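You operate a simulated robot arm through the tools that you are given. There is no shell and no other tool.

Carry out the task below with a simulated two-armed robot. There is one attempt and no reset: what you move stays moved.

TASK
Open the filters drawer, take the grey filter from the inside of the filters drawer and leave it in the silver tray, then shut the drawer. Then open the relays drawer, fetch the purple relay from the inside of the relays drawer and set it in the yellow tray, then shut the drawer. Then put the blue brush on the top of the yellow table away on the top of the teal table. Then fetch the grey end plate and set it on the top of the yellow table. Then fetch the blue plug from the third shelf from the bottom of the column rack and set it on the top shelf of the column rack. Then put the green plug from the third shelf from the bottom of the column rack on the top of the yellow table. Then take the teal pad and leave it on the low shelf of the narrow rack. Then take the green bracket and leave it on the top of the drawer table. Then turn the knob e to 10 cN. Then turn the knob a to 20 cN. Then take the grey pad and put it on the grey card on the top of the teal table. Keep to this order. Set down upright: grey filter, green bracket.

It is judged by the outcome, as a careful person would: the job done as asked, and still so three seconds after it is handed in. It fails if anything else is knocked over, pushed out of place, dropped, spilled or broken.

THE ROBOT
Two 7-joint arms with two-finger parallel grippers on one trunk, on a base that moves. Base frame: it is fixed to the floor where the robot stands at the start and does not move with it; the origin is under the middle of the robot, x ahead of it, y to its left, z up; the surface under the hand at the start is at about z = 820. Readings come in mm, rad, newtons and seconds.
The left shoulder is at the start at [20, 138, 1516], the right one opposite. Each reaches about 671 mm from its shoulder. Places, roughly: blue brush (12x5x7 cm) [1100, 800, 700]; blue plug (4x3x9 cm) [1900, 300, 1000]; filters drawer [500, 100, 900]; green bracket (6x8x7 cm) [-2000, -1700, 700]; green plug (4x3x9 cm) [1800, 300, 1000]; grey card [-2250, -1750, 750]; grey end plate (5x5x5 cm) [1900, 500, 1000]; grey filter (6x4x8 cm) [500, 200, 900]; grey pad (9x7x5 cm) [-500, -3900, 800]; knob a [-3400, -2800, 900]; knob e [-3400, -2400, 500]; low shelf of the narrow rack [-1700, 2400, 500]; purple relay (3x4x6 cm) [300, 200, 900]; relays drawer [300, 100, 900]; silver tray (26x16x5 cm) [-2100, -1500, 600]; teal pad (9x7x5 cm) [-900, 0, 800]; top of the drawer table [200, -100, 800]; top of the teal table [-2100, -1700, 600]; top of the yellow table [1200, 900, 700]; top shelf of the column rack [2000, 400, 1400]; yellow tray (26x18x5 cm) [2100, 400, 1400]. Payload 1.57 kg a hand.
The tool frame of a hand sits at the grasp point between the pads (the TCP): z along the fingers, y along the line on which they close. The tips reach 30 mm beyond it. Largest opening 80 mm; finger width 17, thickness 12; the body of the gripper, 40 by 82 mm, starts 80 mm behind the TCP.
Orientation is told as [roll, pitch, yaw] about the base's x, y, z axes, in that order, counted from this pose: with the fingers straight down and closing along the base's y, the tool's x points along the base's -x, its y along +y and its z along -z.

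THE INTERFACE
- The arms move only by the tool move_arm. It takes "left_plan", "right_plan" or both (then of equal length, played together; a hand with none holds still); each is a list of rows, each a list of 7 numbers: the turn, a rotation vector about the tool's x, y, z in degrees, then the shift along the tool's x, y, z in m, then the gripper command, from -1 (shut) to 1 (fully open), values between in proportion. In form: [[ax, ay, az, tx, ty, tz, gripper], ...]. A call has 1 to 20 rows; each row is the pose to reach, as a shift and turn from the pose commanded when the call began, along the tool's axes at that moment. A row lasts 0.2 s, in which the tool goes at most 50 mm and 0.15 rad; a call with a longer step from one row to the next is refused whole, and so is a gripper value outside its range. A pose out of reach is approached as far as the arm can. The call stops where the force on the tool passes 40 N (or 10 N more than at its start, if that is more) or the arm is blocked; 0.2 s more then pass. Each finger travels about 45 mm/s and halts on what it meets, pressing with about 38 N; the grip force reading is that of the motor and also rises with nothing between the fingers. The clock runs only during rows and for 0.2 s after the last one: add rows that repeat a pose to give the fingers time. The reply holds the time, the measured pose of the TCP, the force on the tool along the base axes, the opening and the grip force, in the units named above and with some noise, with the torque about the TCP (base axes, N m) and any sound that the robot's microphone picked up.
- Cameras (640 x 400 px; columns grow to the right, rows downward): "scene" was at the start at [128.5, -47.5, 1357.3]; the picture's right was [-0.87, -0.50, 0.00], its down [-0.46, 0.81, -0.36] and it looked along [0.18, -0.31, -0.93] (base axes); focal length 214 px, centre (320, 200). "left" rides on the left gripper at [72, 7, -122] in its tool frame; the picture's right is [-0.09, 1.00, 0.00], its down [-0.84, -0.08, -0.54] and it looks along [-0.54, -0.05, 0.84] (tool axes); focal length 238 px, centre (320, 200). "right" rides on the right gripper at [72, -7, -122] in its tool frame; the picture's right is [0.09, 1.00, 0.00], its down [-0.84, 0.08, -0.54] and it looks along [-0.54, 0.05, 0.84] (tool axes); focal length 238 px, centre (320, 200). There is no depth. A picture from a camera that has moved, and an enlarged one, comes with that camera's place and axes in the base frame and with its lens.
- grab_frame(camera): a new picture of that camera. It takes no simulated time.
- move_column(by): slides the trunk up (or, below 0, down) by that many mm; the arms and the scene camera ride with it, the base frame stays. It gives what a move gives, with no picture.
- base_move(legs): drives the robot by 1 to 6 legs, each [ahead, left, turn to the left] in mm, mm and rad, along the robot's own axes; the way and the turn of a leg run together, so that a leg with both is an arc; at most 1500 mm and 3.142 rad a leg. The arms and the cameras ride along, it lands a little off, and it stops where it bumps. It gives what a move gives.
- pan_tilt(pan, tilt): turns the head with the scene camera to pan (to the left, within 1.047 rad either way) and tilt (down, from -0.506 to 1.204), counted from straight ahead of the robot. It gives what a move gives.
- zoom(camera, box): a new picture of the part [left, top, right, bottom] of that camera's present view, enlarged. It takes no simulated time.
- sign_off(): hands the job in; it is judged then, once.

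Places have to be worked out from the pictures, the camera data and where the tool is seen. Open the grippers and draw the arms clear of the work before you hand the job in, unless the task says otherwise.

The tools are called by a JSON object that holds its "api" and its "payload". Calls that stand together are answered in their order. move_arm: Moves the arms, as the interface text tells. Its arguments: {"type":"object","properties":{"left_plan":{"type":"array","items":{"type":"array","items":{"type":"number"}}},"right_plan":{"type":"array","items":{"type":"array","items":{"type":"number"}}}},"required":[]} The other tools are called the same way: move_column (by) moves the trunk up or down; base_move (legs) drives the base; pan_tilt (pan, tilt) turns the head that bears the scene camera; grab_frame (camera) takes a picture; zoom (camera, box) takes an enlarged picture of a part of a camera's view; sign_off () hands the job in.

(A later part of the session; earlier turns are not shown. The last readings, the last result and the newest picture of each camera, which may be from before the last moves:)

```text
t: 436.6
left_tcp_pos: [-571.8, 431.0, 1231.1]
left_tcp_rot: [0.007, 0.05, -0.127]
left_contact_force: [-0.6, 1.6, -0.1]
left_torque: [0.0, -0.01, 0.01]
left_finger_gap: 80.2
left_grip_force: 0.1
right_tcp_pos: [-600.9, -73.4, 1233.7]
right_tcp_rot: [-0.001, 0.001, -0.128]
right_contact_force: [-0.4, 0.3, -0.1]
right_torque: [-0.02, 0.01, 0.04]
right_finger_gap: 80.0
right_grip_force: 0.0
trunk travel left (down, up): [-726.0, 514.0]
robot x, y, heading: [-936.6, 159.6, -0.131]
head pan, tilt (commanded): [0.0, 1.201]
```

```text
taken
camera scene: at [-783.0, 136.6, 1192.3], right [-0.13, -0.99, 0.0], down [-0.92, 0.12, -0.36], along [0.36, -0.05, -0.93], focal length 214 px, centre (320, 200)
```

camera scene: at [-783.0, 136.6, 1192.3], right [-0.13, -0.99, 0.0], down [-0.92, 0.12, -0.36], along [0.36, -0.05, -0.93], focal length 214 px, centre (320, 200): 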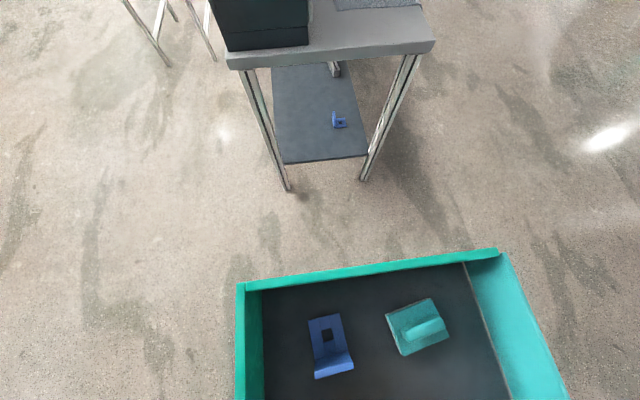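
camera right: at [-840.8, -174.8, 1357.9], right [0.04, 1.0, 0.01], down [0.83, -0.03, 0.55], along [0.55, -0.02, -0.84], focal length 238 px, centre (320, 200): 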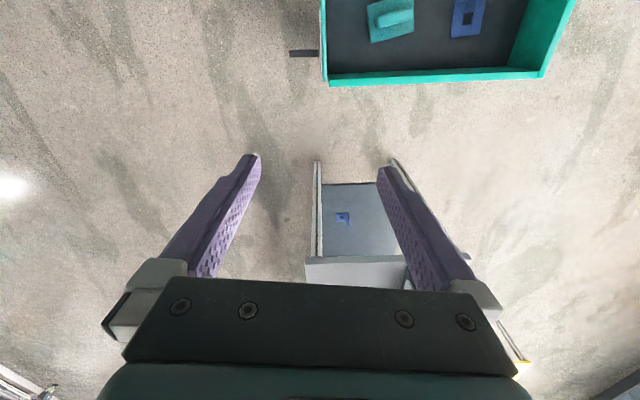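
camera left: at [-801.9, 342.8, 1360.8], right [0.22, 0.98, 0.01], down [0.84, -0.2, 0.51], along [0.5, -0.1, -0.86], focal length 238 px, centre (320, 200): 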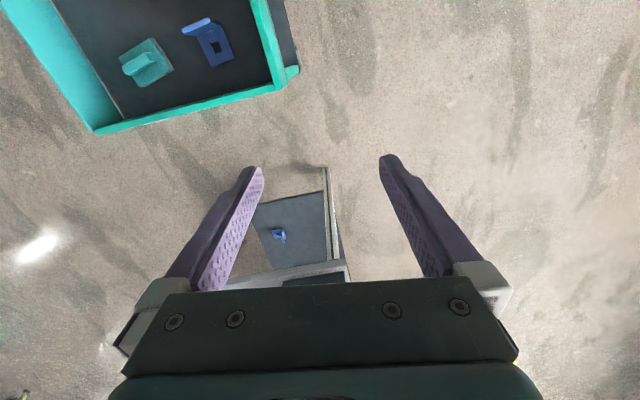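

Free again. I raise the trunk 400 mm, then drive over and past the cart to look at it from the west.

{"api": "move_column", "payload": {"by": 400}}

{"api": "base_move", "payload": {"legs": [[-800, -100, 0.131]]}}

{"api": "pan_tilt", "payload": {"pan": 0.0, "tilt": 1.0}}

{"api": "grab_frame", "payload": {"camera": "scene"}}

```text
t: 440.4
left_tcp_pos: [-573.2, 431.2, 1630.4]
left_tcp_rot: [0.007, 0.046, -0.127]
left_contact_force: [-0.6, -0.5, 0.1]
left_torque: [0.01, -0.01, -0.01]
left_finger_gap: 80.2
left_grip_force: 0.1
right_tcp_pos: [-601.7, -74.0, 1633.5]
right_tcp_rot: [-0.002, -0.002, -0.127]
right_contact_force: [-0.2, 0.5, -0.7]
right_torque: [0.0, -0.04, 0.0]
right_finger_gap: 79.9
right_grip_force: 0.0
trunk travel left (down, up): [-1126.0, 114.0]
robot x, y, heading: [-939.5, 151.9, -0.132]
head pan, tilt (commanded): [0.0, 1.201]
```

```text
t: 444.8
left_tcp_pos: [-1410.3, 430.0, 1630.4]
left_tcp_rot: [0.008, 0.046, 0.001]
left_contact_force: [-0.1, 0.6, 0.4]
left_torque: [-0.03, -0.01, 0.01]
left_finger_gap: 80.0
left_grip_force: 0.1
right_tcp_pos: [-1375.6, -74.1, 1634.1]
right_tcp_rot: [0.002, -0.001, -0.001]
right_contact_force: [0.1, 0.0, -0.8]
right_torque: [0.01, 0.0, -0.01]
right_finger_gap: 79.8
right_grip_force: 0.0
trunk travel left (down, up): [-1126.0, 114.0]
robot x, y, heading: [-1739.6, 109.6, -0.005]
head pan, tilt (commanded): [0.0, 1.201]
```

```text
t: 445.5
left_tcp_pos: [-1409.6, 429.6, 1630.7]
left_tcp_rot: [0.007, 0.048, 0.0]
left_contact_force: [0.7, 0.0, -0.7]
left_torque: [0.0, 0.04, -0.02]
left_finger_gap: 80.1
left_grip_force: 0.1
right_tcp_pos: [-1376.6, -75.3, 1633.6]
right_tcp_rot: [0.0, -0.001, -0.001]
right_contact_force: [-0.1, 0.4, -0.1]
right_torque: [0.02, -0.02, -0.02]
right_finger_gap: 80.1
right_grip_force: 0.1
trunk travel left (down, up): [-1126.0, 114.0]
robot x, y, heading: [-1740.9, 113.2, -0.005]
head pan, tilt (commanded): [0.0, 1.0]
```

```text
taken
camera scene: at [-1568.7, 111.2, 1604.9], right [0.0, -1.0, 0.0], down [-0.84, 0.0, -0.54], along [0.54, 0.0, -0.84], focal length 214 px, centre (320, 200)
```

scene: 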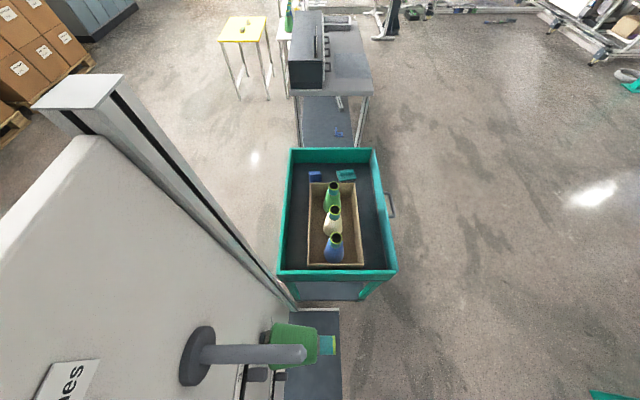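

The three spools stand upright in the box and all looks fine. A big white panel with pegs is close on my left; I look at it before moving.

{"api": "pan_tilt", "payload": {"pan": 0.9, "tilt": 0.6}}

{"api": "grab_frame", "payload": {"camera": "scene"}}

{"api": "zoom", "payload": {"camera": "left", "box": [0, 0, 640, 400]}}

```text
t: 446.7
left_tcp_pos: [-1410.3, 430.7, 1632.0]
left_tcp_rot: [0.008, 0.049, 0.002]
left_contact_force: [-0.4, -0.1, 0.2]
left_torque: [0.04, 0.01, -0.01]
left_finger_gap: 79.9
left_grip_force: 0.1
right_tcp_pos: [-1376.1, -74.5, 1632.9]
right_tcp_rot: [-0.001, 0.0, 0.0]
right_contact_force: [0.2, -0.6, -0.2]
right_torque: [0.01, -0.01, -0.04]
right_finger_gap: 79.7
right_grip_force: 0.1
trunk travel left (down, up): [-1126.0, 114.0]
robot x, y, heading: [-1739.8, 109.2, -0.001]
head pan, tilt (commanded): [0.901, 0.6]
```

```text
taken
camera scene: at [-1583.1, 180.5, 1636.9], right [0.78, -0.62, 0.0], down [-0.35, -0.44, -0.82], along [0.52, 0.64, -0.57], focal length 214 px, centre (320, 200)
```

scene: 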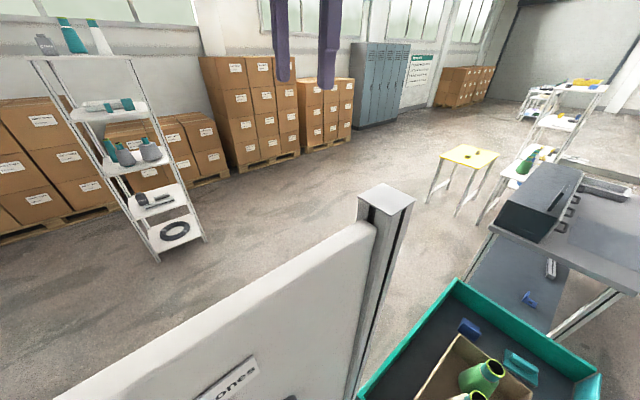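

```text
1.00 times, centred on (320, 200) of left (not enlarged: the box is as wide or as high as the picture)
camera zoom: at [-1476.5, 436.7, 1756.3], right [0.09, 1.0, 0.0], down [0.86, -0.08, 0.5], along [0.5, -0.04, -0.86], focal length 238 px, centre (320, 200)
```

zoom: 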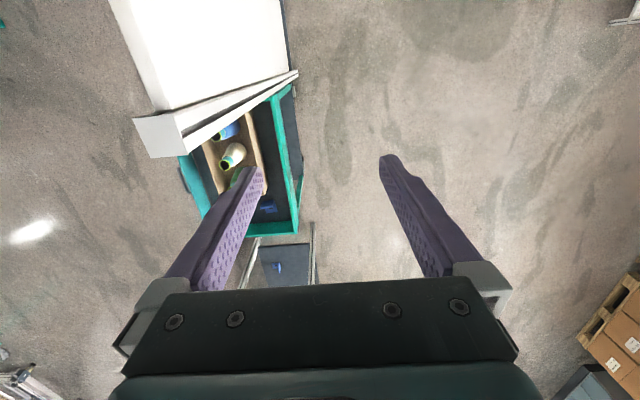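

The panel ("cones", along y≈270, x from -1430 west, top z≈1515) is what I bumped; everything still stands. I tuck the left arm in a bit and go to the south of the cart, facing north, to pick the teal pad at ≈(-875,-17).

{"api": "base_move", "payload": {"legs": [[667, -709, 0], [0, 0, 1.572]]}}

{"api": "move_arm", "payload": {"left_plan": [[0, 0, 0, 0, -0.04, 0, 1], [0, 0, 0, 0, -0.08, 0, 1], [0, 0, 0, 0, -0.12, 0, 1]]}}

{"api": "move_column", "payload": {"by": -400}}

{"api": "pan_tilt", "payload": {"pan": 0.0, "tilt": 0.7}}

{"api": "grab_frame", "payload": {"camera": "scene"}}

{"api": "grab_frame", "payload": {"camera": "right"}}

```text
t: 455.6
left_tcp_pos: [-1399.5, -273.8, 1630.0]
left_tcp_rot: [0.006, 0.046, 1.562]
left_contact_force: [-0.1, 0.3, -0.4]
left_torque: [0.02, 0.0, 0.0]
left_finger_gap: 79.7
left_grip_force: 0.0
right_tcp_pos: [-893.4, -244.7, 1633.1]
right_tcp_rot: [0.0, 0.001, 1.562]
right_contact_force: [0.2, -0.4, 0.1]
right_torque: [0.02, 0.0, 0.02]
right_finger_gap: 80.0
right_grip_force: 0.0
trunk travel left (down, up): [-1126.0, 114.0]
robot x, y, heading: [-1080.6, -606.4, 1.557]
head pan, tilt (commanded): [0.901, 0.6]
```

```text
t: 456.4
left_tcp_pos: [-1282.6, -277.6, 1622.3]
left_tcp_rot: [0.012, 0.075, 1.58]
left_contact_force: [0.0, -0.3, 0.0]
left_torque: [-0.03, 0.0, -0.01]
left_finger_gap: 80.0
left_grip_force: 0.0
right_tcp_pos: [-894.3, -244.2, 1634.0]
right_tcp_rot: [0.001, -0.001, 1.561]
right_contact_force: [0.5, 0.1, -0.6]
right_torque: [-0.02, -0.03, -0.01]
right_finger_gap: 79.9
right_grip_force: 0.0
trunk travel left (down, up): [-1126.0, 114.0]
robot x, y, heading: [-1082.1, -600.9, 1.557]
head pan, tilt (commanded): [0.901, 0.6]
```

```text
t: 460.2
left_tcp_pos: [-1281.4, -277.8, 1223.1]
left_tcp_rot: [0.015, 0.072, 1.565]
left_contact_force: [-0.4, 0.2, 0.0]
left_torque: [0.01, -0.03, 0.02]
left_finger_gap: 80.1
left_grip_force: 0.0
right_tcp_pos: [-893.0, -244.2, 1233.8]
right_tcp_rot: [0.0, 0.0, 1.562]
right_contact_force: [-0.3, -0.2, 0.4]
right_torque: [0.01, -0.01, 0.01]
right_finger_gap: 80.0
right_grip_force: 0.1
trunk travel left (down, up): [-726.0, 514.0]
robot x, y, heading: [-1080.4, -604.9, 1.56]
head pan, tilt (commanded): [0.901, 0.6]
```

```text
t: 461.4
left_tcp_pos: [-1281.3, -278.6, 1222.1]
left_tcp_rot: [0.016, 0.075, 1.566]
left_contact_force: [0.0, 0.3, 0.2]
left_torque: [0.04, 0.0, -0.06]
left_finger_gap: 80.0
left_grip_force: 0.1
right_tcp_pos: [-893.4, -243.9, 1233.8]
right_tcp_rot: [0.0, 0.002, 1.562]
right_contact_force: [0.3, 0.6, 0.0]
right_torque: [0.03, 0.0, -0.03]
right_finger_gap: 80.2
right_grip_force: 0.1
trunk travel left (down, up): [-726.0, 514.0]
robot x, y, heading: [-1080.3, -607.7, 1.557]
head pan, tilt (commanded): [0.0, 0.7]
```

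```text
taken
camera scene: at [-1079.3, -419.7, 1228.3], right [1.0, -0.01, 0.0], down [-0.01, -0.64, -0.77], along [0.01, 0.76, -0.64], focal length 214 px, centre (320, 200)
```

scene: 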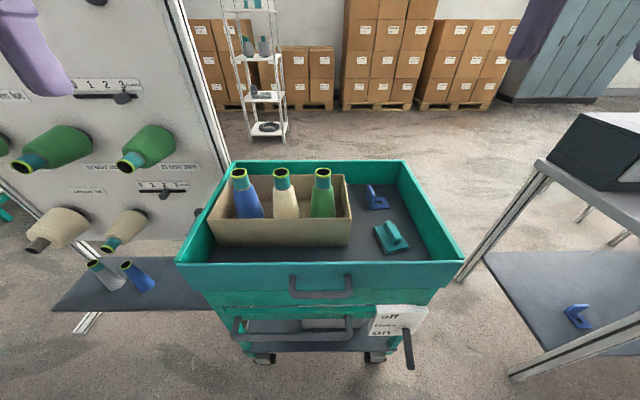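

```text
taken
camera right: at [-887.6, -316.6, 1356.9], right [-1.0, -0.08, 0.0], down [-0.07, 0.84, 0.54], along [-0.04, 0.54, -0.84], focal length 238 px, centre (320, 200)
```

right: 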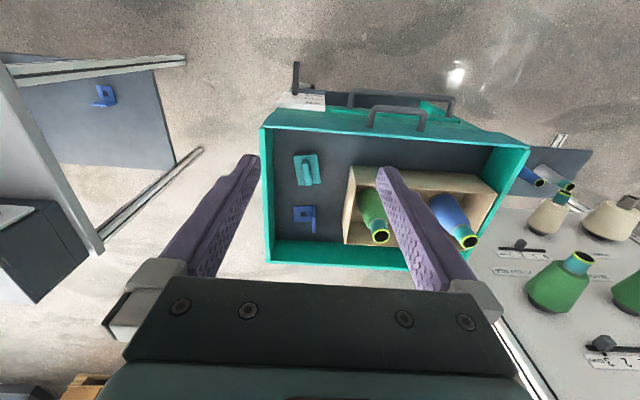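

I see the teal pad (a base with a ridge) at about (-875,-43), z≈777. I zoom in for its orientation.

{"api": "zoom", "payload": {"camera": "right", "box": [250, 120, 390, 240]}}

{"api": "zoom", "payload": {"camera": "scene", "box": [330, 160, 470, 270]}}

```text
3.33 times, centred on (320, 180) of right
camera zoom: at [-887.6, -316.6, 1356.9], right [-1.0, -0.08, 0.0], down [-0.07, 0.84, 0.54], along [-0.04, 0.54, -0.84], focal length 794 px, centre (320, 267)
```

zoom: 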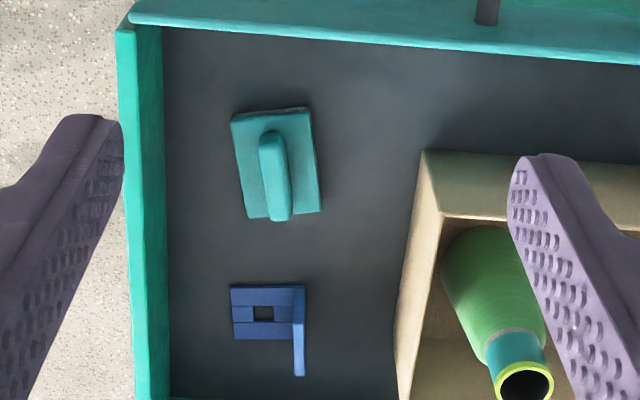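

```text
3.64 times, centred on (400, 215) of scene
camera zoom: at [-1079.3, -419.7, 1228.3], right [1.0, -0.01, 0.0], down [-0.01, -0.64, -0.77], along [0.01, 0.76, -0.64], focal length 780 px, centre (29, 146)
```

zoom: 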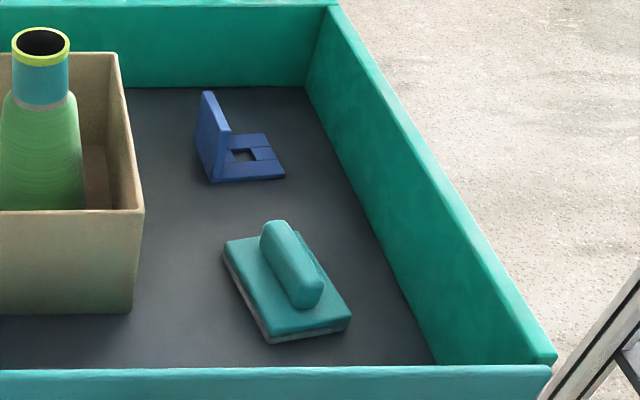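

The pad's ridge runs roughly along y, yawed ~9° CCW, ridge centre ≈(-874,-38). I drive the hand over it, lower the trunk a bit, and yaw the hand.

{"api": "base_move", "payload": {"legs": [[205, -24, 0.014]]}}

{"api": "move_column", "payload": {"by": -150}}

{"api": "move_arm", "payload": {"right_plan": [[0, 0, -4.5, 0, 0, 0.03, 0.6], [0, 0, -9, 0, 0, 0.07, 0.3], [0, 0, -9, 0, 0, 0.11, 0.3], [0, 0, -9, 0, 0, 0.15, 0.3]]}}

{"api": "grab_frame", "payload": {"camera": "right"}}

{"api": "grab_frame", "payload": {"camera": "scene"}}

```text
t: 463.0
left_tcp_pos: [-1260.6, -77.0, 1221.8]
left_tcp_rot: [0.017, 0.074, 1.578]
left_contact_force: [-0.3, 0.6, 0.1]
left_torque: [-0.01, -0.03, -0.01]
left_finger_gap: 79.9
left_grip_force: 0.1
right_tcp_pos: [-872.8, -37.6, 1235.3]
right_tcp_rot: [-0.001, 0.0, 1.575]
right_contact_force: [-0.2, 0.5, -0.6]
right_torque: [-0.01, -0.02, 0.03]
right_finger_gap: 80.0
right_grip_force: 0.0
trunk travel left (down, up): [-726.0, 514.0]
robot x, y, heading: [-1055.4, -401.1, 1.57]
head pan, tilt (commanded): [0.0, 0.7]
```

```text
t: 464.8
left_tcp_pos: [-1259.5, -78.3, 1070.8]
left_tcp_rot: [0.018, 0.075, 1.576]
left_contact_force: [0.4, -0.2, -0.2]
left_torque: [0.01, -0.02, -0.02]
left_finger_gap: 80.0
left_grip_force: 0.1
right_tcp_pos: [-873.1, -39.5, 1084.2]
right_tcp_rot: [0.0, 0.001, 1.573]
right_contact_force: [1.1, -0.4, 0.1]
right_torque: [0.02, 0.0, 0.0]
right_finger_gap: 79.8
right_grip_force: 0.0
trunk travel left (down, up): [-576.0, 664.0]
robot x, y, heading: [-1054.4, -401.0, 1.577]
head pan, tilt (commanded): [0.0, 0.7]
```

```text
t: 465.8
left_tcp_pos: [-1259.3, -78.2, 1071.4]
left_tcp_rot: [0.016, 0.075, 1.578]
left_contact_force: [0.1, 0.0, 1.0]
left_torque: [0.03, 0.0, -0.01]
left_finger_gap: 80.0
left_grip_force: 0.2
right_tcp_pos: [-872.8, -38.6, 932.4]
right_tcp_rot: [0.0, 0.0, 1.732]
right_contact_force: [0.7, 0.0, -0.1]
right_torque: [-0.02, -0.01, 0.0]
right_finger_gap: 52.1
right_grip_force: 0.1
trunk travel left (down, up): [-576.0, 664.0]
robot x, y, heading: [-1056.2, -404.9, 1.569]
head pan, tilt (commanded): [0.0, 0.7]
```

```text
taken
camera right: at [-855.0, -108.8, 1056.2], right [-0.97, -0.25, 0.0], down [-0.21, 0.81, 0.54], along [-0.14, 0.53, -0.84], focal length 238 px, centre (320, 200)
```

right: 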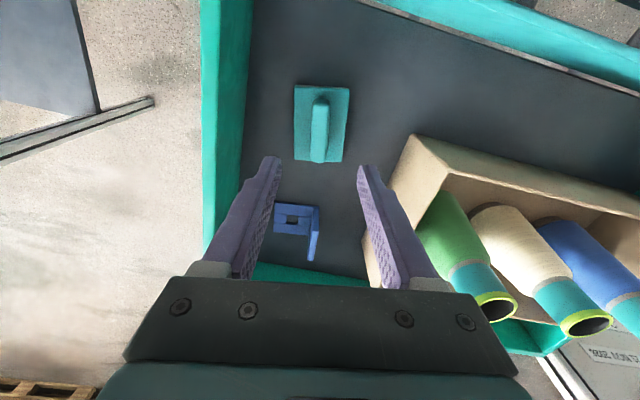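

```text
taken
camera scene: at [-1056.6, -216.4, 1078.3], right [1.0, 0.0, 0.0], down [0.0, -0.64, -0.76], along [0.0, 0.76, -0.64], focal length 214 px, centre (320, 200)
```

scene: 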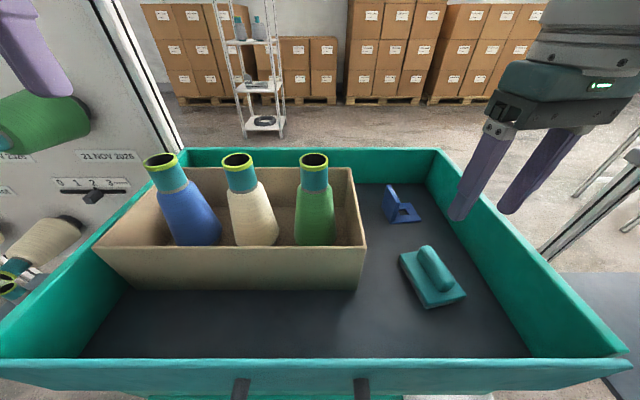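

The pad needs about 5° more yaw; its centre is ≈(-876,-33). I adjust and descend to z≈815 for another look.

{"api": "move_arm", "payload": {"right_plan": [[0, 0, -5, -0.003, 0.003, 0.03, 0.3], [0, 0, -5, -0.005, 0.003, 0.07, 0.3], [0, 0, -5, -0.005, 0.003, 0.1, 0.2], [0, 0, -5, -0.005, 0.003, 0.117, 0.1]]}}

{"api": "grab_frame", "payload": {"camera": "right"}}

{"api": "zoom", "payload": {"camera": "scene", "box": [360, 180, 540, 330]}}

```text
t: 466.8
left_tcp_pos: [-1261.2, -76.9, 1070.9]
left_tcp_rot: [0.014, 0.076, 1.577]
left_contact_force: [0.9, 0.0, 0.6]
left_torque: [-0.04, 0.02, 0.03]
left_finger_gap: 80.0
left_grip_force: 0.1
right_tcp_pos: [-877.3, -34.9, 816.2]
right_tcp_rot: [-0.001, -0.001, 1.82]
right_contact_force: [1.5, -0.1, 0.6]
right_torque: [0.02, 0.02, 0.0]
right_finger_gap: 43.9
right_grip_force: 0.0
trunk travel left (down, up): [-576.0, 664.0]
robot x, y, heading: [-1059.1, -402.2, 1.571]
head pan, tilt (commanded): [0.0, 0.7]
```

```text
taken
camera right: at [-853.2, -102.7, 939.3], right [-0.94, -0.34, 0.0], down [-0.28, 0.79, 0.54], along [-0.18, 0.51, -0.84], focal length 238 px, centre (320, 200)
```

right: 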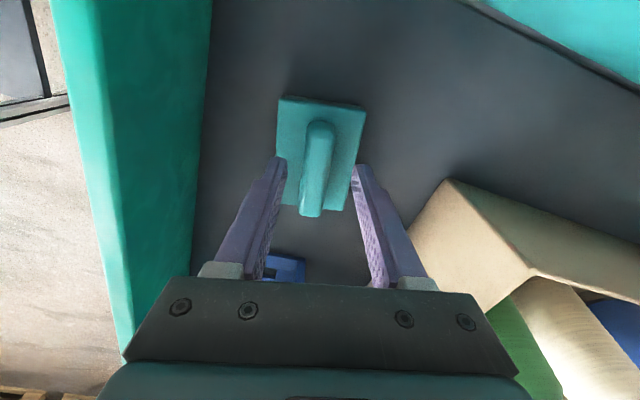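

```text
2.67 times, centred on (450, 255) of scene
camera zoom: at [-1056.5, -216.3, 1078.3], right [1.0, 0.0, 0.0], down [0.0, -0.64, -0.76], along [0.0, 0.76, -0.64], focal length 572 px, centre (-27, 53)
```

zoom: 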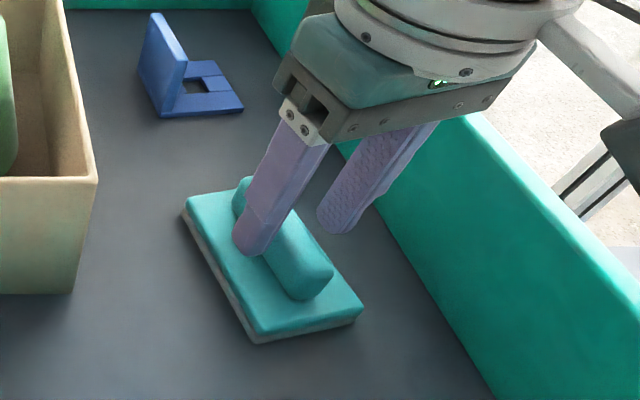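

The fingers straddle the ridge. I descend 11 mm more and close.

{"api": "move_arm", "payload": {"right_plan": [[0, 0, 0, 0, 0, 0.006, 0.1], [0, 0, 0, 0, 0, 0.011, 0.1]]}}

{"api": "zoom", "payload": {"camera": "scene", "box": [390, 220, 500, 310]}}

```text
t: 467.4
left_tcp_pos: [-1260.9, -78.6, 1071.3]
left_tcp_rot: [0.016, 0.075, 1.577]
left_contact_force: [-0.4, 1.1, 0.8]
left_torque: [-0.01, 0.0, 0.03]
left_finger_gap: 80.1
left_grip_force: 0.0
right_tcp_pos: [-877.6, -34.4, 805.3]
right_tcp_rot: [-0.001, -0.001, 1.82]
right_contact_force: [0.8, 0.0, -0.5]
right_torque: [0.01, 0.0, 0.01]
right_finger_gap: 44.2
right_grip_force: 0.1
trunk travel left (down, up): [-576.0, 664.0]
robot x, y, heading: [-1058.9, -401.5, 1.571]
head pan, tilt (commanded): [0.0, 0.7]
```

```text
4.44 times, centred on (445, 265) of scene
camera zoom: at [-1056.5, -216.2, 1078.3], right [1.0, 0.0, 0.0], down [0.0, -0.64, -0.76], along [0.0, 0.76, -0.64], focal length 953 px, centre (-236, -89)
```

zoom: 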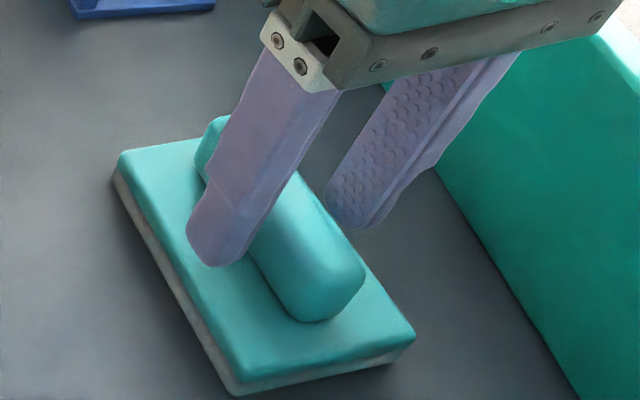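

Tips are just above the base. I close on the ridge now.

{"api": "move_arm", "payload": {"right_plan": [[0, 0, 0, 0, 0, 0.001, -0.3], [0, 0, 0, 0, 0, 0.001, -0.7], [0, 0, 0, 0, 0, 0.001, -0.9], [0, 0, 0, 0, 0, 0.001, -0.9], [0, 0, 0, 0, 0, 0.001, -0.9]]}}

{"api": "grab_frame", "payload": {"camera": "right"}}

```text
t: 468.6
left_tcp_pos: [-1259.8, -75.7, 1072.1]
left_tcp_rot: [0.016, 0.074, 1.577]
left_contact_force: [0.6, 0.3, 0.4]
left_torque: [0.03, 0.0, 0.0]
left_finger_gap: 79.9
left_grip_force: 0.0
right_tcp_pos: [-877.4, -34.0, 804.8]
right_tcp_rot: [0.0, 0.0, 1.82]
right_contact_force: [-1.2, -0.1, 0.5]
right_torque: [0.01, 0.0, -0.03]
right_finger_gap: 19.0
right_grip_force: 33.4
trunk travel left (down, up): [-576.0, 664.0]
robot x, y, heading: [-1059.2, -403.1, 1.568]
head pan, tilt (commanded): [0.0, 0.7]
```

```text
taken
camera right: at [-853.3, -102.8, 927.6], right [-0.94, -0.33, 0.0], down [-0.28, 0.79, 0.54], along [-0.18, 0.51, -0.84], focal length 238 px, centre (320, 200)
```

right: 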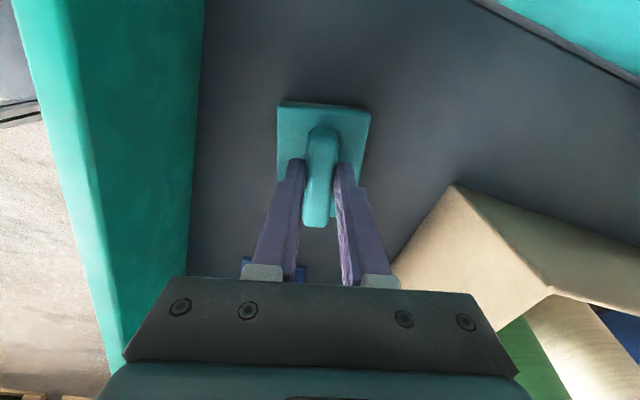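

Gripped the ridge at 19 mm. I lift it out of the cart.

{"api": "move_arm", "payload": {"right_plan": [[0, 0, 0, 0, 0, -0.02, -0.9], [0, 0, 0, 0, 0, -0.05, -0.9], [0, 0, 0, 0, 0, -0.09, -0.9], [0, 0, 0, 0, 0, -0.13, -0.9], [0, 0, 4.7, 0, 0, -0.17, -0.9], [0, 0, 9.4, 0, 0, -0.21, -0.9], [0, 0, 14, 0, 0, -0.25, -0.9]]}}

{"api": "grab_frame", "payload": {"camera": "scene"}}

{"api": "grab_frame", "payload": {"camera": "right"}}

```text
t: 470.1
left_tcp_pos: [-1260.1, -77.7, 1070.6]
left_tcp_rot: [0.013, 0.073, 1.578]
left_contact_force: [-1.0, 0.2, -0.2]
left_torque: [-0.02, 0.02, -0.01]
left_finger_gap: 80.2
left_grip_force: 0.0
right_tcp_pos: [-875.2, -32.1, 1055.8]
right_tcp_rot: [0.0, 0.002, 1.574]
right_contact_force: [0.5, -0.9, -0.9]
right_torque: [-0.01, -0.02, 0.0]
right_finger_gap: 19.0
right_grip_force: 34.0
trunk travel left (down, up): [-576.0, 664.0]
robot x, y, heading: [-1053.5, -399.9, 1.571]
head pan, tilt (commanded): [0.0, 0.7]
```

```text
taken
camera scene: at [-1056.4, -216.2, 1078.2], right [1.0, 0.0, 0.0], down [0.0, -0.64, -0.77], along [0.0, 0.77, -0.64], focal length 214 px, centre (320, 200)
```

scene: 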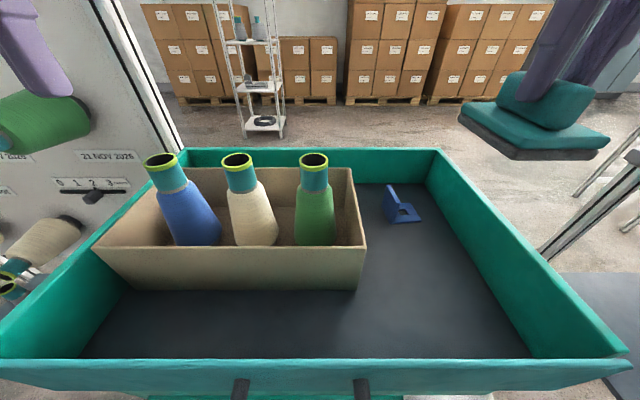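

```text
taken
camera right: at [-869.3, -105.3, 1178.4], right [-1.0, -0.1, 0.0], down [-0.08, 0.84, 0.54], along [-0.05, 0.54, -0.84], focal length 238 px, centre (320, 200)
```

right: 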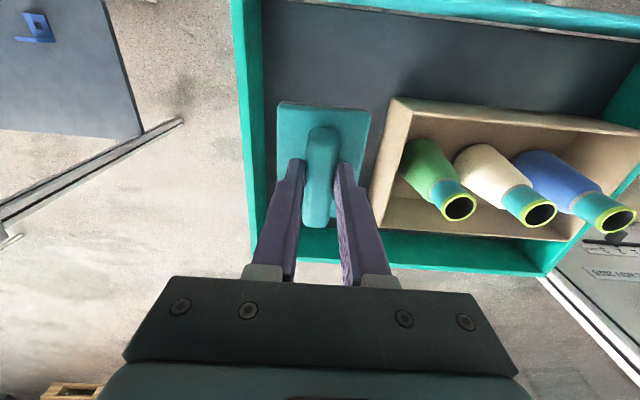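

The teal pad is lifted. The narrow rack's low shelf (z≈505, next shelf ≈900) needs a tilted hand, so I'll set the pad briefly on the bare west end of the drawer table and regrip its ridge at 45°. I move there now.

{"api": "move_column", "payload": {"by": 100}}

{"api": "base_move", "payload": {"legs": [[-138, -715, 0]]}}

{"api": "pan_tilt", "payload": {"pan": -0.3, "tilt": 0.9}}

{"api": "grab_frame", "payload": {"camera": "scene"}}

{"api": "grab_frame", "payload": {"camera": "right"}}

```text
t: 471.5
left_tcp_pos: [-1261.3, -77.4, 1171.3]
left_tcp_rot: [0.015, 0.076, 1.579]
left_contact_force: [-0.9, 0.0, 0.0]
left_torque: [-0.01, 0.06, -0.02]
left_finger_gap: 80.0
left_grip_force: 0.1
right_tcp_pos: [-876.4, -34.1, 1155.4]
right_tcp_rot: [0.0, -0.001, 1.574]
right_contact_force: [-0.7, 0.4, -0.3]
right_torque: [-0.01, -0.01, 0.03]
right_finger_gap: 19.3
right_grip_force: 33.1
trunk travel left (down, up): [-676.0, 564.0]
robot x, y, heading: [-1057.5, -402.1, 1.564]
head pan, tilt (commanded): [0.0, 0.7]
```

```text
t: 475.5
left_tcp_pos: [-535.5, -215.8, 1171.1]
left_tcp_rot: [0.016, 0.075, 1.581]
left_contact_force: [-0.1, -0.3, 0.2]
left_torque: [0.02, 0.03, 0.01]
left_finger_gap: 79.9
left_grip_force: 0.1
right_tcp_pos: [-152.5, -169.0, 1156.3]
right_tcp_rot: [-0.001, 0.0, 1.576]
right_contact_force: [0.5, 0.2, 0.2]
right_torque: [-0.02, 0.04, 0.01]
right_finger_gap: 18.9
right_grip_force: 33.4
trunk travel left (down, up): [-676.0, 564.0]
robot x, y, heading: [-332.0, -539.3, 1.575]
head pan, tilt (commanded): [0.0, 0.7]
```

```text
t: 476.3
left_tcp_pos: [-536.5, -215.2, 1170.9]
left_tcp_rot: [0.015, 0.077, 1.582]
left_contact_force: [0.8, 0.3, -0.1]
left_torque: [0.0, 0.01, -0.01]
left_finger_gap: 80.2
left_grip_force: 0.0
right_tcp_pos: [-152.3, -170.2, 1154.5]
right_tcp_rot: [0.001, -0.001, 1.576]
right_contact_force: [-0.8, 0.0, -0.6]
right_torque: [0.01, 0.0, 0.0]
right_finger_gap: 19.1
right_grip_force: 33.4
trunk travel left (down, up): [-676.0, 564.0]
robot x, y, heading: [-334.4, -538.1, 1.571]
head pan, tilt (commanded): [-0.3, 0.901]
```

```text
taken
camera scene: at [-310.2, -366.7, 1162.2], right [0.96, -0.29, 0.0], down [-0.23, -0.75, -0.62], along [0.18, 0.59, -0.78], focal length 214 px, centre (320, 200)
```

scene: 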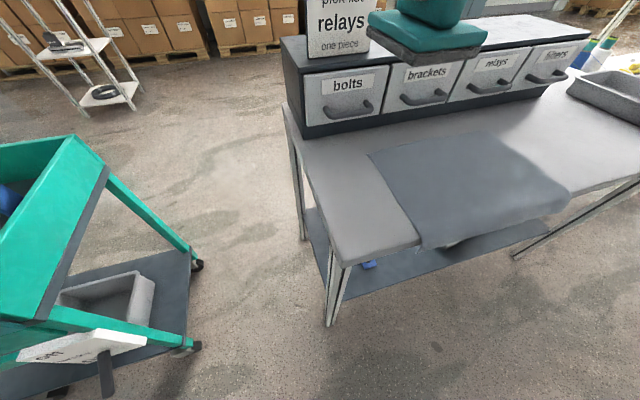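

```text
taken
camera right: at [-145.5, -242.5, 1277.9], right [-1.0, -0.1, 0.0], down [-0.08, 0.84, 0.54], along [-0.05, 0.54, -0.84], focal length 238 px, centre (320, 200)
```

right: 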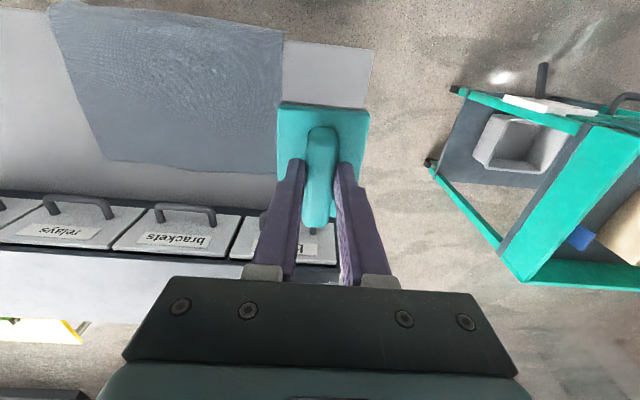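

The strip west of the mat (x -232…-80) is free. I lower the pad onto it at about (-152,-170).

{"api": "move_column", "payload": {"by": -200}}

{"api": "move_arm", "payload": {"right_plan": [[0, 0, 0, 0, 0, 0.03, -0.9], [0, 0, 0, 0, 0, 0.055, -0.9], [0, 0, 0, 0, 0, 0.062, -0.9]]}}

{"api": "grab_frame", "payload": {"camera": "scene"}}

```text
t: 478.5
left_tcp_pos: [-536.8, -215.2, 970.4]
left_tcp_rot: [0.015, 0.075, 1.58]
left_contact_force: [0.7, 0.0, -0.4]
left_torque: [0.04, 0.03, 0.03]
left_finger_gap: 80.2
left_grip_force: 0.0
right_tcp_pos: [-153.5, -169.2, 955.4]
right_tcp_rot: [-0.001, 0.0, 1.575]
right_contact_force: [-0.4, 0.0, -1.4]
right_torque: [-0.03, 0.0, 0.01]
right_finger_gap: 19.0
right_grip_force: 33.7
trunk travel left (down, up): [-476.0, 764.0]
robot x, y, heading: [-330.5, -540.0, 1.572]
head pan, tilt (commanded): [-0.3, 0.901]
```

```text
t: 479.3
left_tcp_pos: [-537.9, -215.4, 971.7]
left_tcp_rot: [0.016, 0.074, 1.581]
left_contact_force: [0.7, 0.3, 0.3]
left_torque: [-0.01, 0.02, 0.02]
left_finger_gap: 80.2
left_grip_force: 0.1
right_tcp_pos: [-152.9, -169.8, 892.3]
right_tcp_rot: [0.001, 0.0, 1.575]
right_contact_force: [0.5, 0.7, -0.5]
right_torque: [0.01, -0.01, 0.0]
right_finger_gap: 19.0
right_grip_force: 33.6
trunk travel left (down, up): [-476.0, 764.0]
robot x, y, heading: [-331.3, -541.5, 1.573]
head pan, tilt (commanded): [-0.3, 0.901]
```

```text
taken
camera scene: at [-310.2, -366.7, 962.1], right [0.96, -0.29, 0.0], down [-0.23, -0.75, -0.62], along [0.18, 0.59, -0.78], focal length 214 px, centre (320, 200)
```

scene: 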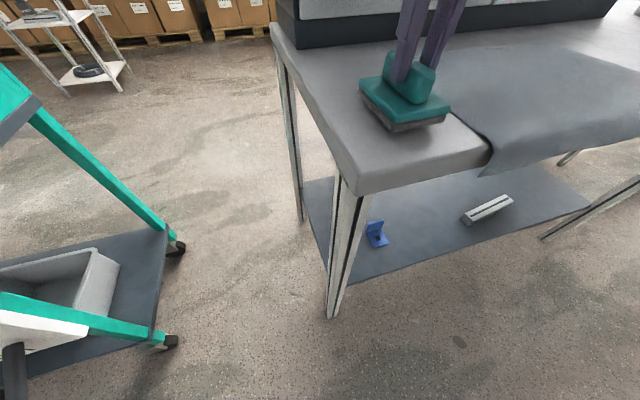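

It hovers over the table end. I creep down to contact.

{"api": "move_arm", "payload": {"right_plan": [[0, 0, 0, 0, 0, 0.004, -0.9], [0, 0, 0, 0, 0, 0.008, -0.9]]}}

{"api": "move_arm", "payload": {"right_plan": [[0, 0, 0, 0, 0, 0.002, -0.9], [0, 0, 0, 0, 0, 0.004, -0.9]]}}

{"api": "move_arm", "payload": {"right_plan": [[0, 0, 0, 0, 0, 0.002, -0.9], [0, 0, 0, 0, 0, 0.004, -0.9]]}}

```text
t: 479.9
left_tcp_pos: [-537.3, -216.1, 971.8]
left_tcp_rot: [0.016, 0.076, 1.583]
left_contact_force: [0.2, -0.1, -0.2]
left_torque: [0.02, 0.0, 0.0]
left_finger_gap: 79.9
left_grip_force: 0.0
right_tcp_pos: [-151.0, -171.8, 885.1]
right_tcp_rot: [0.0, -0.001, 1.577]
right_contact_force: [0.3, 0.6, -0.6]
right_torque: [0.01, -0.03, -0.01]
right_finger_gap: 19.0
right_grip_force: 32.9
trunk travel left (down, up): [-476.0, 764.0]
robot x, y, heading: [-333.0, -540.1, 1.568]
head pan, tilt (commanded): [-0.3, 0.901]
```

```text
t: 480.5
left_tcp_pos: [-536.1, -215.2, 972.2]
left_tcp_rot: [0.015, 0.075, 1.58]
left_contact_force: [0.8, 0.4, -0.1]
left_torque: [0.02, -0.02, 0.0]
left_finger_gap: 80.2
left_grip_force: 0.1
right_tcp_pos: [-150.9, -169.0, 882.6]
right_tcp_rot: [0.001, -0.002, 1.577]
right_contact_force: [-1.7, -8.7, 27.4]
right_torque: [-0.16, 0.01, 0.0]
right_finger_gap: 19.4
right_grip_force: 33.1
trunk travel left (down, up): [-476.0, 764.0]
robot x, y, heading: [-332.9, -534.8, 1.572]
head pan, tilt (commanded): [-0.3, 0.901]
```

```text
t: 481.1
left_tcp_pos: [-536.3, -213.4, 971.7]
left_tcp_rot: [0.017, 0.074, 1.58]
left_contact_force: [-0.1, -0.8, 0.4]
left_torque: [0.01, 0.03, 0.0]
left_finger_gap: 79.9
left_grip_force: 0.0
right_tcp_pos: [-152.5, -169.1, 878.5]
right_tcp_rot: [-0.001, -0.003, 1.576]
right_contact_force: [-1.7, -3.8, 28.5]
right_torque: [0.03, 0.08, 0.01]
right_finger_gap: 19.2
right_grip_force: 33.6
trunk travel left (down, up): [-476.0, 764.0]
robot x, y, heading: [-332.0, -538.6, 1.57]
head pan, tilt (commanded): [-0.3, 0.901]
```

The pad rests on the table. I release it and rise; then back off and tilt the hand 45° for the regrip.

{"api": "move_arm", "payload": {"right_plan": [[0, 0, 0, 0, 0, -0.003, -0.5], [0, 0, 0, 0, 0, -0.003, 0], [0, 0, 0, 0, 0, -0.003, 0.2], [0, 0, 0, 0, 0, -0.03, 0.2], [0, 0, 0, 0, 0, -0.07, 0.2], [0, 0, 0, 0, 0, -0.11, 0.2], [0, 0, 0, 0, 0, -0.15, 0.2]]}}

{"api": "base_move", "payload": {"legs": [[-170, 0, 0]]}}

{"api": "move_arm", "payload": {"right_plan": [[0, -7.5, 0, -0.015, 0, 0, 0.2], [0, -15, 0, -0.03, 0, 0, 0.2], [0, -22.5, 0, -0.045, 0, 0, 0.2], [0, -30, 0, -0.06, 0, 0, 0.2], [0, -37.5, 0, -0.08, 0, 0, 0.2], [0, -45, 0, -0.1, 0, 0, 0.2]]}}

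{"api": "grab_frame", "payload": {"camera": "right"}}

{"api": "grab_frame", "payload": {"camera": "scene"}}

```text
t: 482.9
left_tcp_pos: [-537.0, -215.4, 970.0]
left_tcp_rot: [0.016, 0.078, 1.58]
left_contact_force: [-1.1, 0.5, 0.8]
left_torque: [0.04, -0.04, -0.03]
left_finger_gap: 79.9
left_grip_force: 0.1
right_tcp_pos: [-148.7, -180.0, 987.9]
right_tcp_rot: [-0.002, 0.117, 1.56]
right_contact_force: [-0.5, 0.2, -0.4]
right_torque: [0.02, -0.01, -0.01]
right_finger_gap: 48.1
right_grip_force: 0.1
trunk travel left (down, up): [-476.0, 764.0]
robot x, y, heading: [-331.3, -539.6, 1.571]
head pan, tilt (commanded): [-0.3, 0.901]
stopped in row 7 (right hand): the arm was blocked; the commanded pose is now the measured one
```

```text
t: 484.3
left_tcp_pos: [-537.6, -384.7, 971.7]
left_tcp_rot: [0.016, 0.076, 1.581]
left_contact_force: [-0.7, -1.0, 0.8]
left_torque: [0.03, -0.01, -0.02]
left_finger_gap: 80.1
left_grip_force: 0.0
right_tcp_pos: [-149.7, -350.2, 986.5]
right_tcp_rot: [-0.003, 0.114, 1.566]
right_contact_force: [-0.3, -0.5, -0.8]
right_torque: [-0.03, -0.03, -0.05]
right_finger_gap: 48.1
right_grip_force: 0.0
trunk travel left (down, up): [-476.0, 764.0]
robot x, y, heading: [-332.1, -708.1, 1.574]
head pan, tilt (commanded): [-0.3, 0.901]
```

```text
t: 485.7
left_tcp_pos: [-535.8, -386.0, 970.5]
left_tcp_rot: [0.017, 0.075, 1.58]
left_contact_force: [-0.1, 0.9, -1.1]
left_torque: [-0.01, 0.01, 0.02]
left_finger_gap: 80.0
left_grip_force: 0.1
right_tcp_pos: [-147.8, -250.1, 977.4]
right_tcp_rot: [-0.002, -0.672, 1.565]
right_contact_force: [0.6, -0.4, 0.2]
right_torque: [-0.02, 0.01, 0.0]
right_finger_gap: 48.2
right_grip_force: 0.1
trunk travel left (down, up): [-476.0, 764.0]
robot x, y, heading: [-333.8, -706.8, 1.572]
head pan, tilt (commanded): [-0.3, 0.901]
```

```text
taken
camera right: at [-142.8, -381.7, 1029.0], right [-1.0, -0.07, -0.06], down [-0.08, 0.32, 0.94], along [-0.04, 0.95, -0.32], focal length 238 px, centre (320, 200)
```

right: 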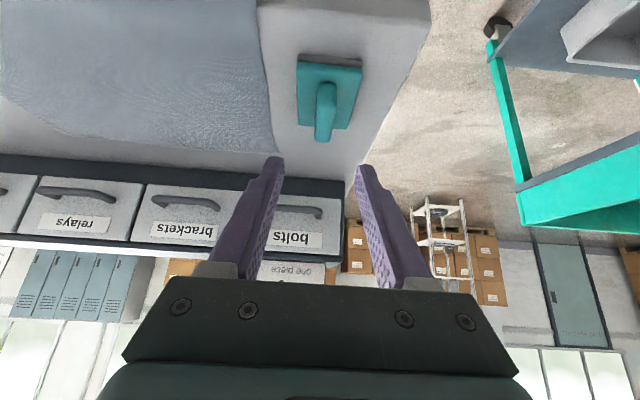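

```text
taken
camera scene: at [-310.0, -536.0, 962.1], right [0.96, -0.29, 0.0], down [-0.23, -0.75, -0.62], along [0.18, 0.59, -0.78], focal length 214 px, centre (320, 200)
```

scene: 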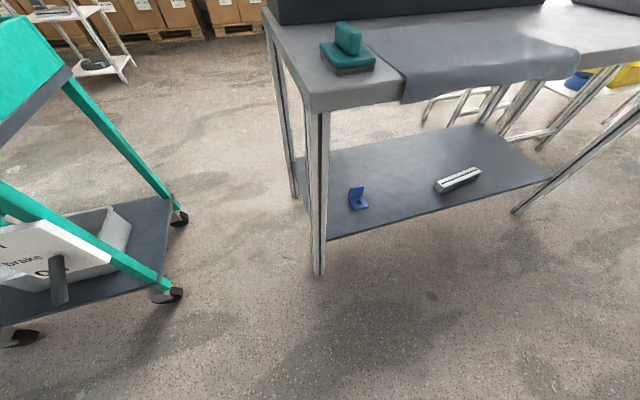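

The pad stands ready, ridge at ≈(-152,-173). I complete the tilt to 45° and advance part-way along the axis.

{"api": "move_arm", "payload": {"right_plan": [[0, -3.3, 0, 0.005, 0.002, 0.03, 0.2], [0, -6.5, 0, 0.01, 0.004, 0.06, 0.2], [0, -6.5, 0, 0.0165, 0.004, 0.085, 0.2]]}}

{"api": "grab_frame", "payload": {"camera": "right"}}

{"api": "zoom", "payload": {"camera": "scene", "box": [270, 0, 450, 130]}}

```text
t: 486.5
left_tcp_pos: [-537.8, -384.7, 970.4]
left_tcp_rot: [0.019, 0.076, 1.582]
left_contact_force: [-0.4, 0.2, -0.4]
left_torque: [-0.02, 0.04, 0.0]
left_finger_gap: 79.7
left_grip_force: 0.1
right_tcp_pos: [-152.0, -210.4, 899.5]
right_tcp_rot: [-0.004, -0.785, 1.567]
right_contact_force: [0.3, -0.1, 0.4]
right_torque: [0.0, -0.04, 0.01]
right_finger_gap: 47.9
right_grip_force: 0.0
trunk travel left (down, up): [-476.0, 764.0]
robot x, y, heading: [-334.1, -712.5, 1.579]
head pan, tilt (commanded): [-0.3, 0.901]
```

```text
taken
camera right: at [-146.1, -347.9, 936.5], right [-1.0, -0.06, -0.07], down [-0.08, 0.21, 0.97], along [-0.04, 0.98, -0.21], focal length 238 px, centre (320, 200)
```

right: 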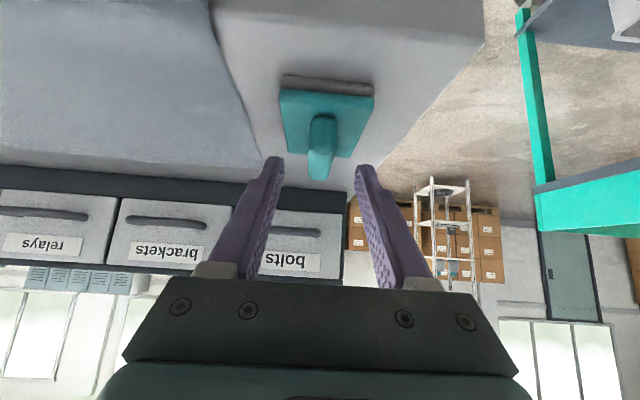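

```text
3.08 times, centred on (360, 65) of scene
camera zoom: at [-310.1, -536.0, 962.1], right [0.96, -0.29, 0.0], down [-0.23, -0.75, -0.62], along [0.18, 0.59, -0.78], focal length 660 px, centre (197, 615)
```

zoom: 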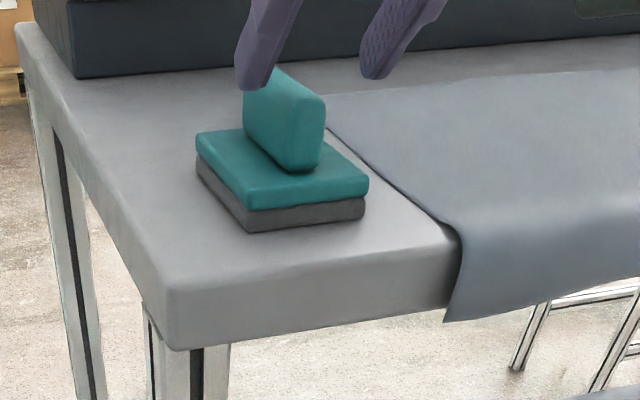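

The ridge is centred between the fingers. I advance the last 30 mm and close on it.

{"api": "move_arm", "payload": {"right_plan": [[0, 0, 0, 0, 0, 0.015, 0.2], [0, 0, 0, 0.0008, 0, 0.0296, 0.2]]}}

{"api": "grab_frame", "payload": {"camera": "right"}}

{"api": "zoom", "payload": {"camera": "scene", "box": [290, 0, 420, 100]}}

```text
t: 487.1
left_tcp_pos: [-538.3, -385.9, 970.9]
left_tcp_rot: [0.02, 0.076, 1.582]
left_contact_force: [0.1, 1.4, -0.5]
left_torque: [-0.02, -0.03, 0.0]
left_finger_gap: 80.1
left_grip_force: 0.1
right_tcp_pos: [-150.6, -189.5, 878.6]
right_tcp_rot: [-0.006, -0.784, 1.566]
right_contact_force: [-0.2, 1.1, -0.1]
right_torque: [0.0, 0.01, 0.01]
right_finger_gap: 48.0
right_grip_force: 0.0
trunk travel left (down, up): [-476.0, 764.0]
robot x, y, heading: [-329.4, -709.6, 1.573]
head pan, tilt (commanded): [-0.3, 0.901]
```

```text
taken
camera right: at [-145.1, -327.5, 915.4], right [-1.0, -0.06, -0.07], down [-0.08, 0.21, 0.97], along [-0.04, 0.98, -0.21], focal length 238 px, centre (320, 200)
```

right: 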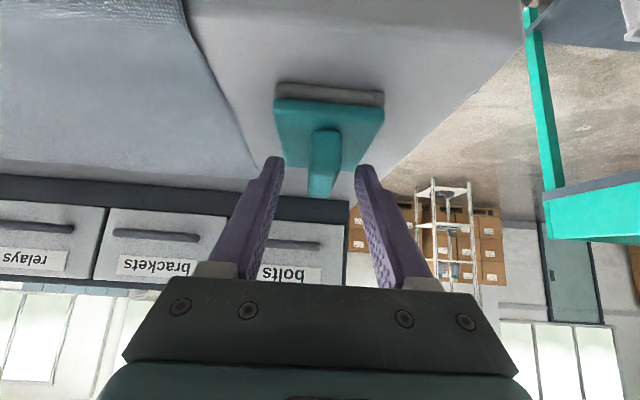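

```text
4.00 times, centred on (355, 50) of scene
camera zoom: at [-310.1, -535.9, 962.1], right [0.96, -0.29, 0.0], down [-0.23, -0.75, -0.62], along [0.18, 0.59, -0.78], focal length 858 px, centre (180, 800)
```

zoom: 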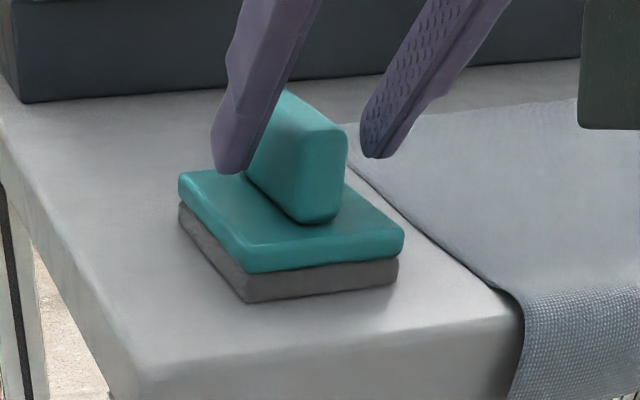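

The fingers straddle the ridge with the tips above the base. I close.

{"api": "move_arm", "payload": {"right_plan": [[0, 0, 0, 0.002, 0, 0.002, -0.3], [0, 0, 0, 0.002, 0, 0.002, -0.7], [0, 0, 0, 0.002, 0, 0.002, -0.9], [0, 0, 0, 0.002, 0, 0.002, -0.9], [0, 0, 0, 0.002, 0, 0.002, -0.9]]}}

{"api": "move_arm", "payload": {"right_plan": [[0, 0, 0, -0.007, 0, -0.007, -0.9], [0, 0, 0, -0.021, 0, -0.021, -0.9], [0, 0, 0, -0.05, 0, -0.05, -0.9]]}}

{"api": "grab_frame", "payload": {"camera": "right"}}

{"api": "zoom", "payload": {"camera": "scene", "box": [270, 0, 450, 110]}}

```text
t: 488.3
left_tcp_pos: [-536.9, -385.9, 970.9]
left_tcp_rot: [0.016, 0.075, 1.581]
left_contact_force: [0.1, -0.9, 0.6]
left_torque: [-0.01, 0.02, 0.0]
left_finger_gap: 80.1
left_grip_force: 0.1
right_tcp_pos: [-151.1, -190.6, 875.3]
right_tcp_rot: [-0.005, -0.785, 1.567]
right_contact_force: [0.0, 0.3, 0.6]
right_torque: [-0.01, 0.0, 0.03]
right_finger_gap: 19.2
right_grip_force: 33.7
trunk travel left (down, up): [-476.0, 764.0]
robot x, y, heading: [-332.8, -708.7, 1.576]
head pan, tilt (commanded): [-0.3, 0.901]
```

```text
t: 489.1
left_tcp_pos: [-537.2, -384.9, 971.4]
left_tcp_rot: [0.016, 0.075, 1.582]
left_contact_force: [0.2, 0.1, 0.0]
left_torque: [-0.01, 0.03, 0.0]
left_finger_gap: 79.9
left_grip_force: 0.0
right_tcp_pos: [-150.8, -190.0, 948.0]
right_tcp_rot: [-0.005, -0.784, 1.568]
right_contact_force: [-0.1, -0.5, 0.0]
right_torque: [-0.04, -0.03, -0.02]
right_finger_gap: 19.1
right_grip_force: 32.8
trunk travel left (down, up): [-476.0, 764.0]
robot x, y, heading: [-333.7, -710.5, 1.573]
head pan, tilt (commanded): [-0.3, 0.901]
```

```text
taken
camera right: at [-146.0, -327.9, 984.2], right [-1.0, -0.06, -0.07], down [-0.08, 0.21, 0.97], along [-0.04, 0.98, -0.21], focal length 238 px, centre (320, 200)
```

right: 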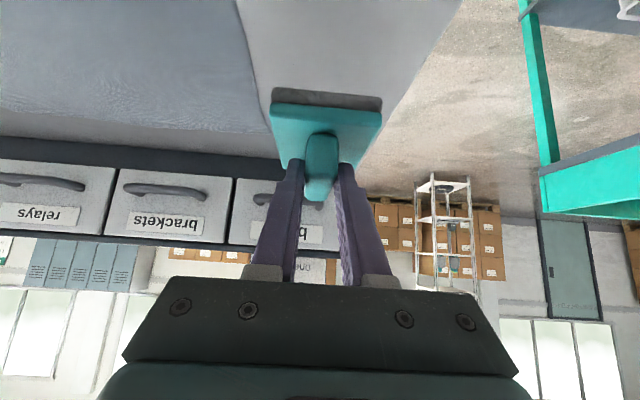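

```text
3.56 times, centred on (360, 55) of scene
camera zoom: at [-310.0, -535.7, 962.1], right [0.96, -0.29, 0.0], down [-0.23, -0.75, -0.62], along [0.18, 0.59, -0.78], focal length 763 px, centre (178, 716)
```

zoom: 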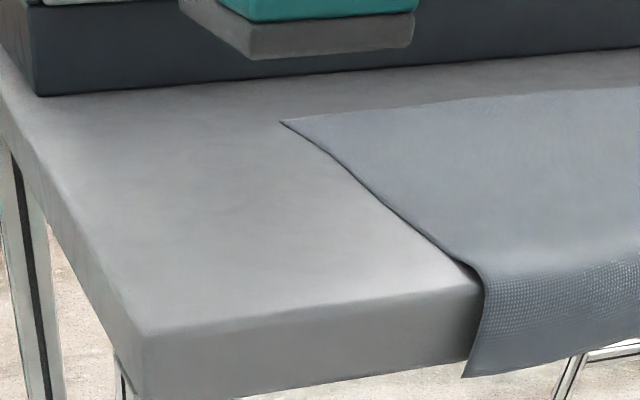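

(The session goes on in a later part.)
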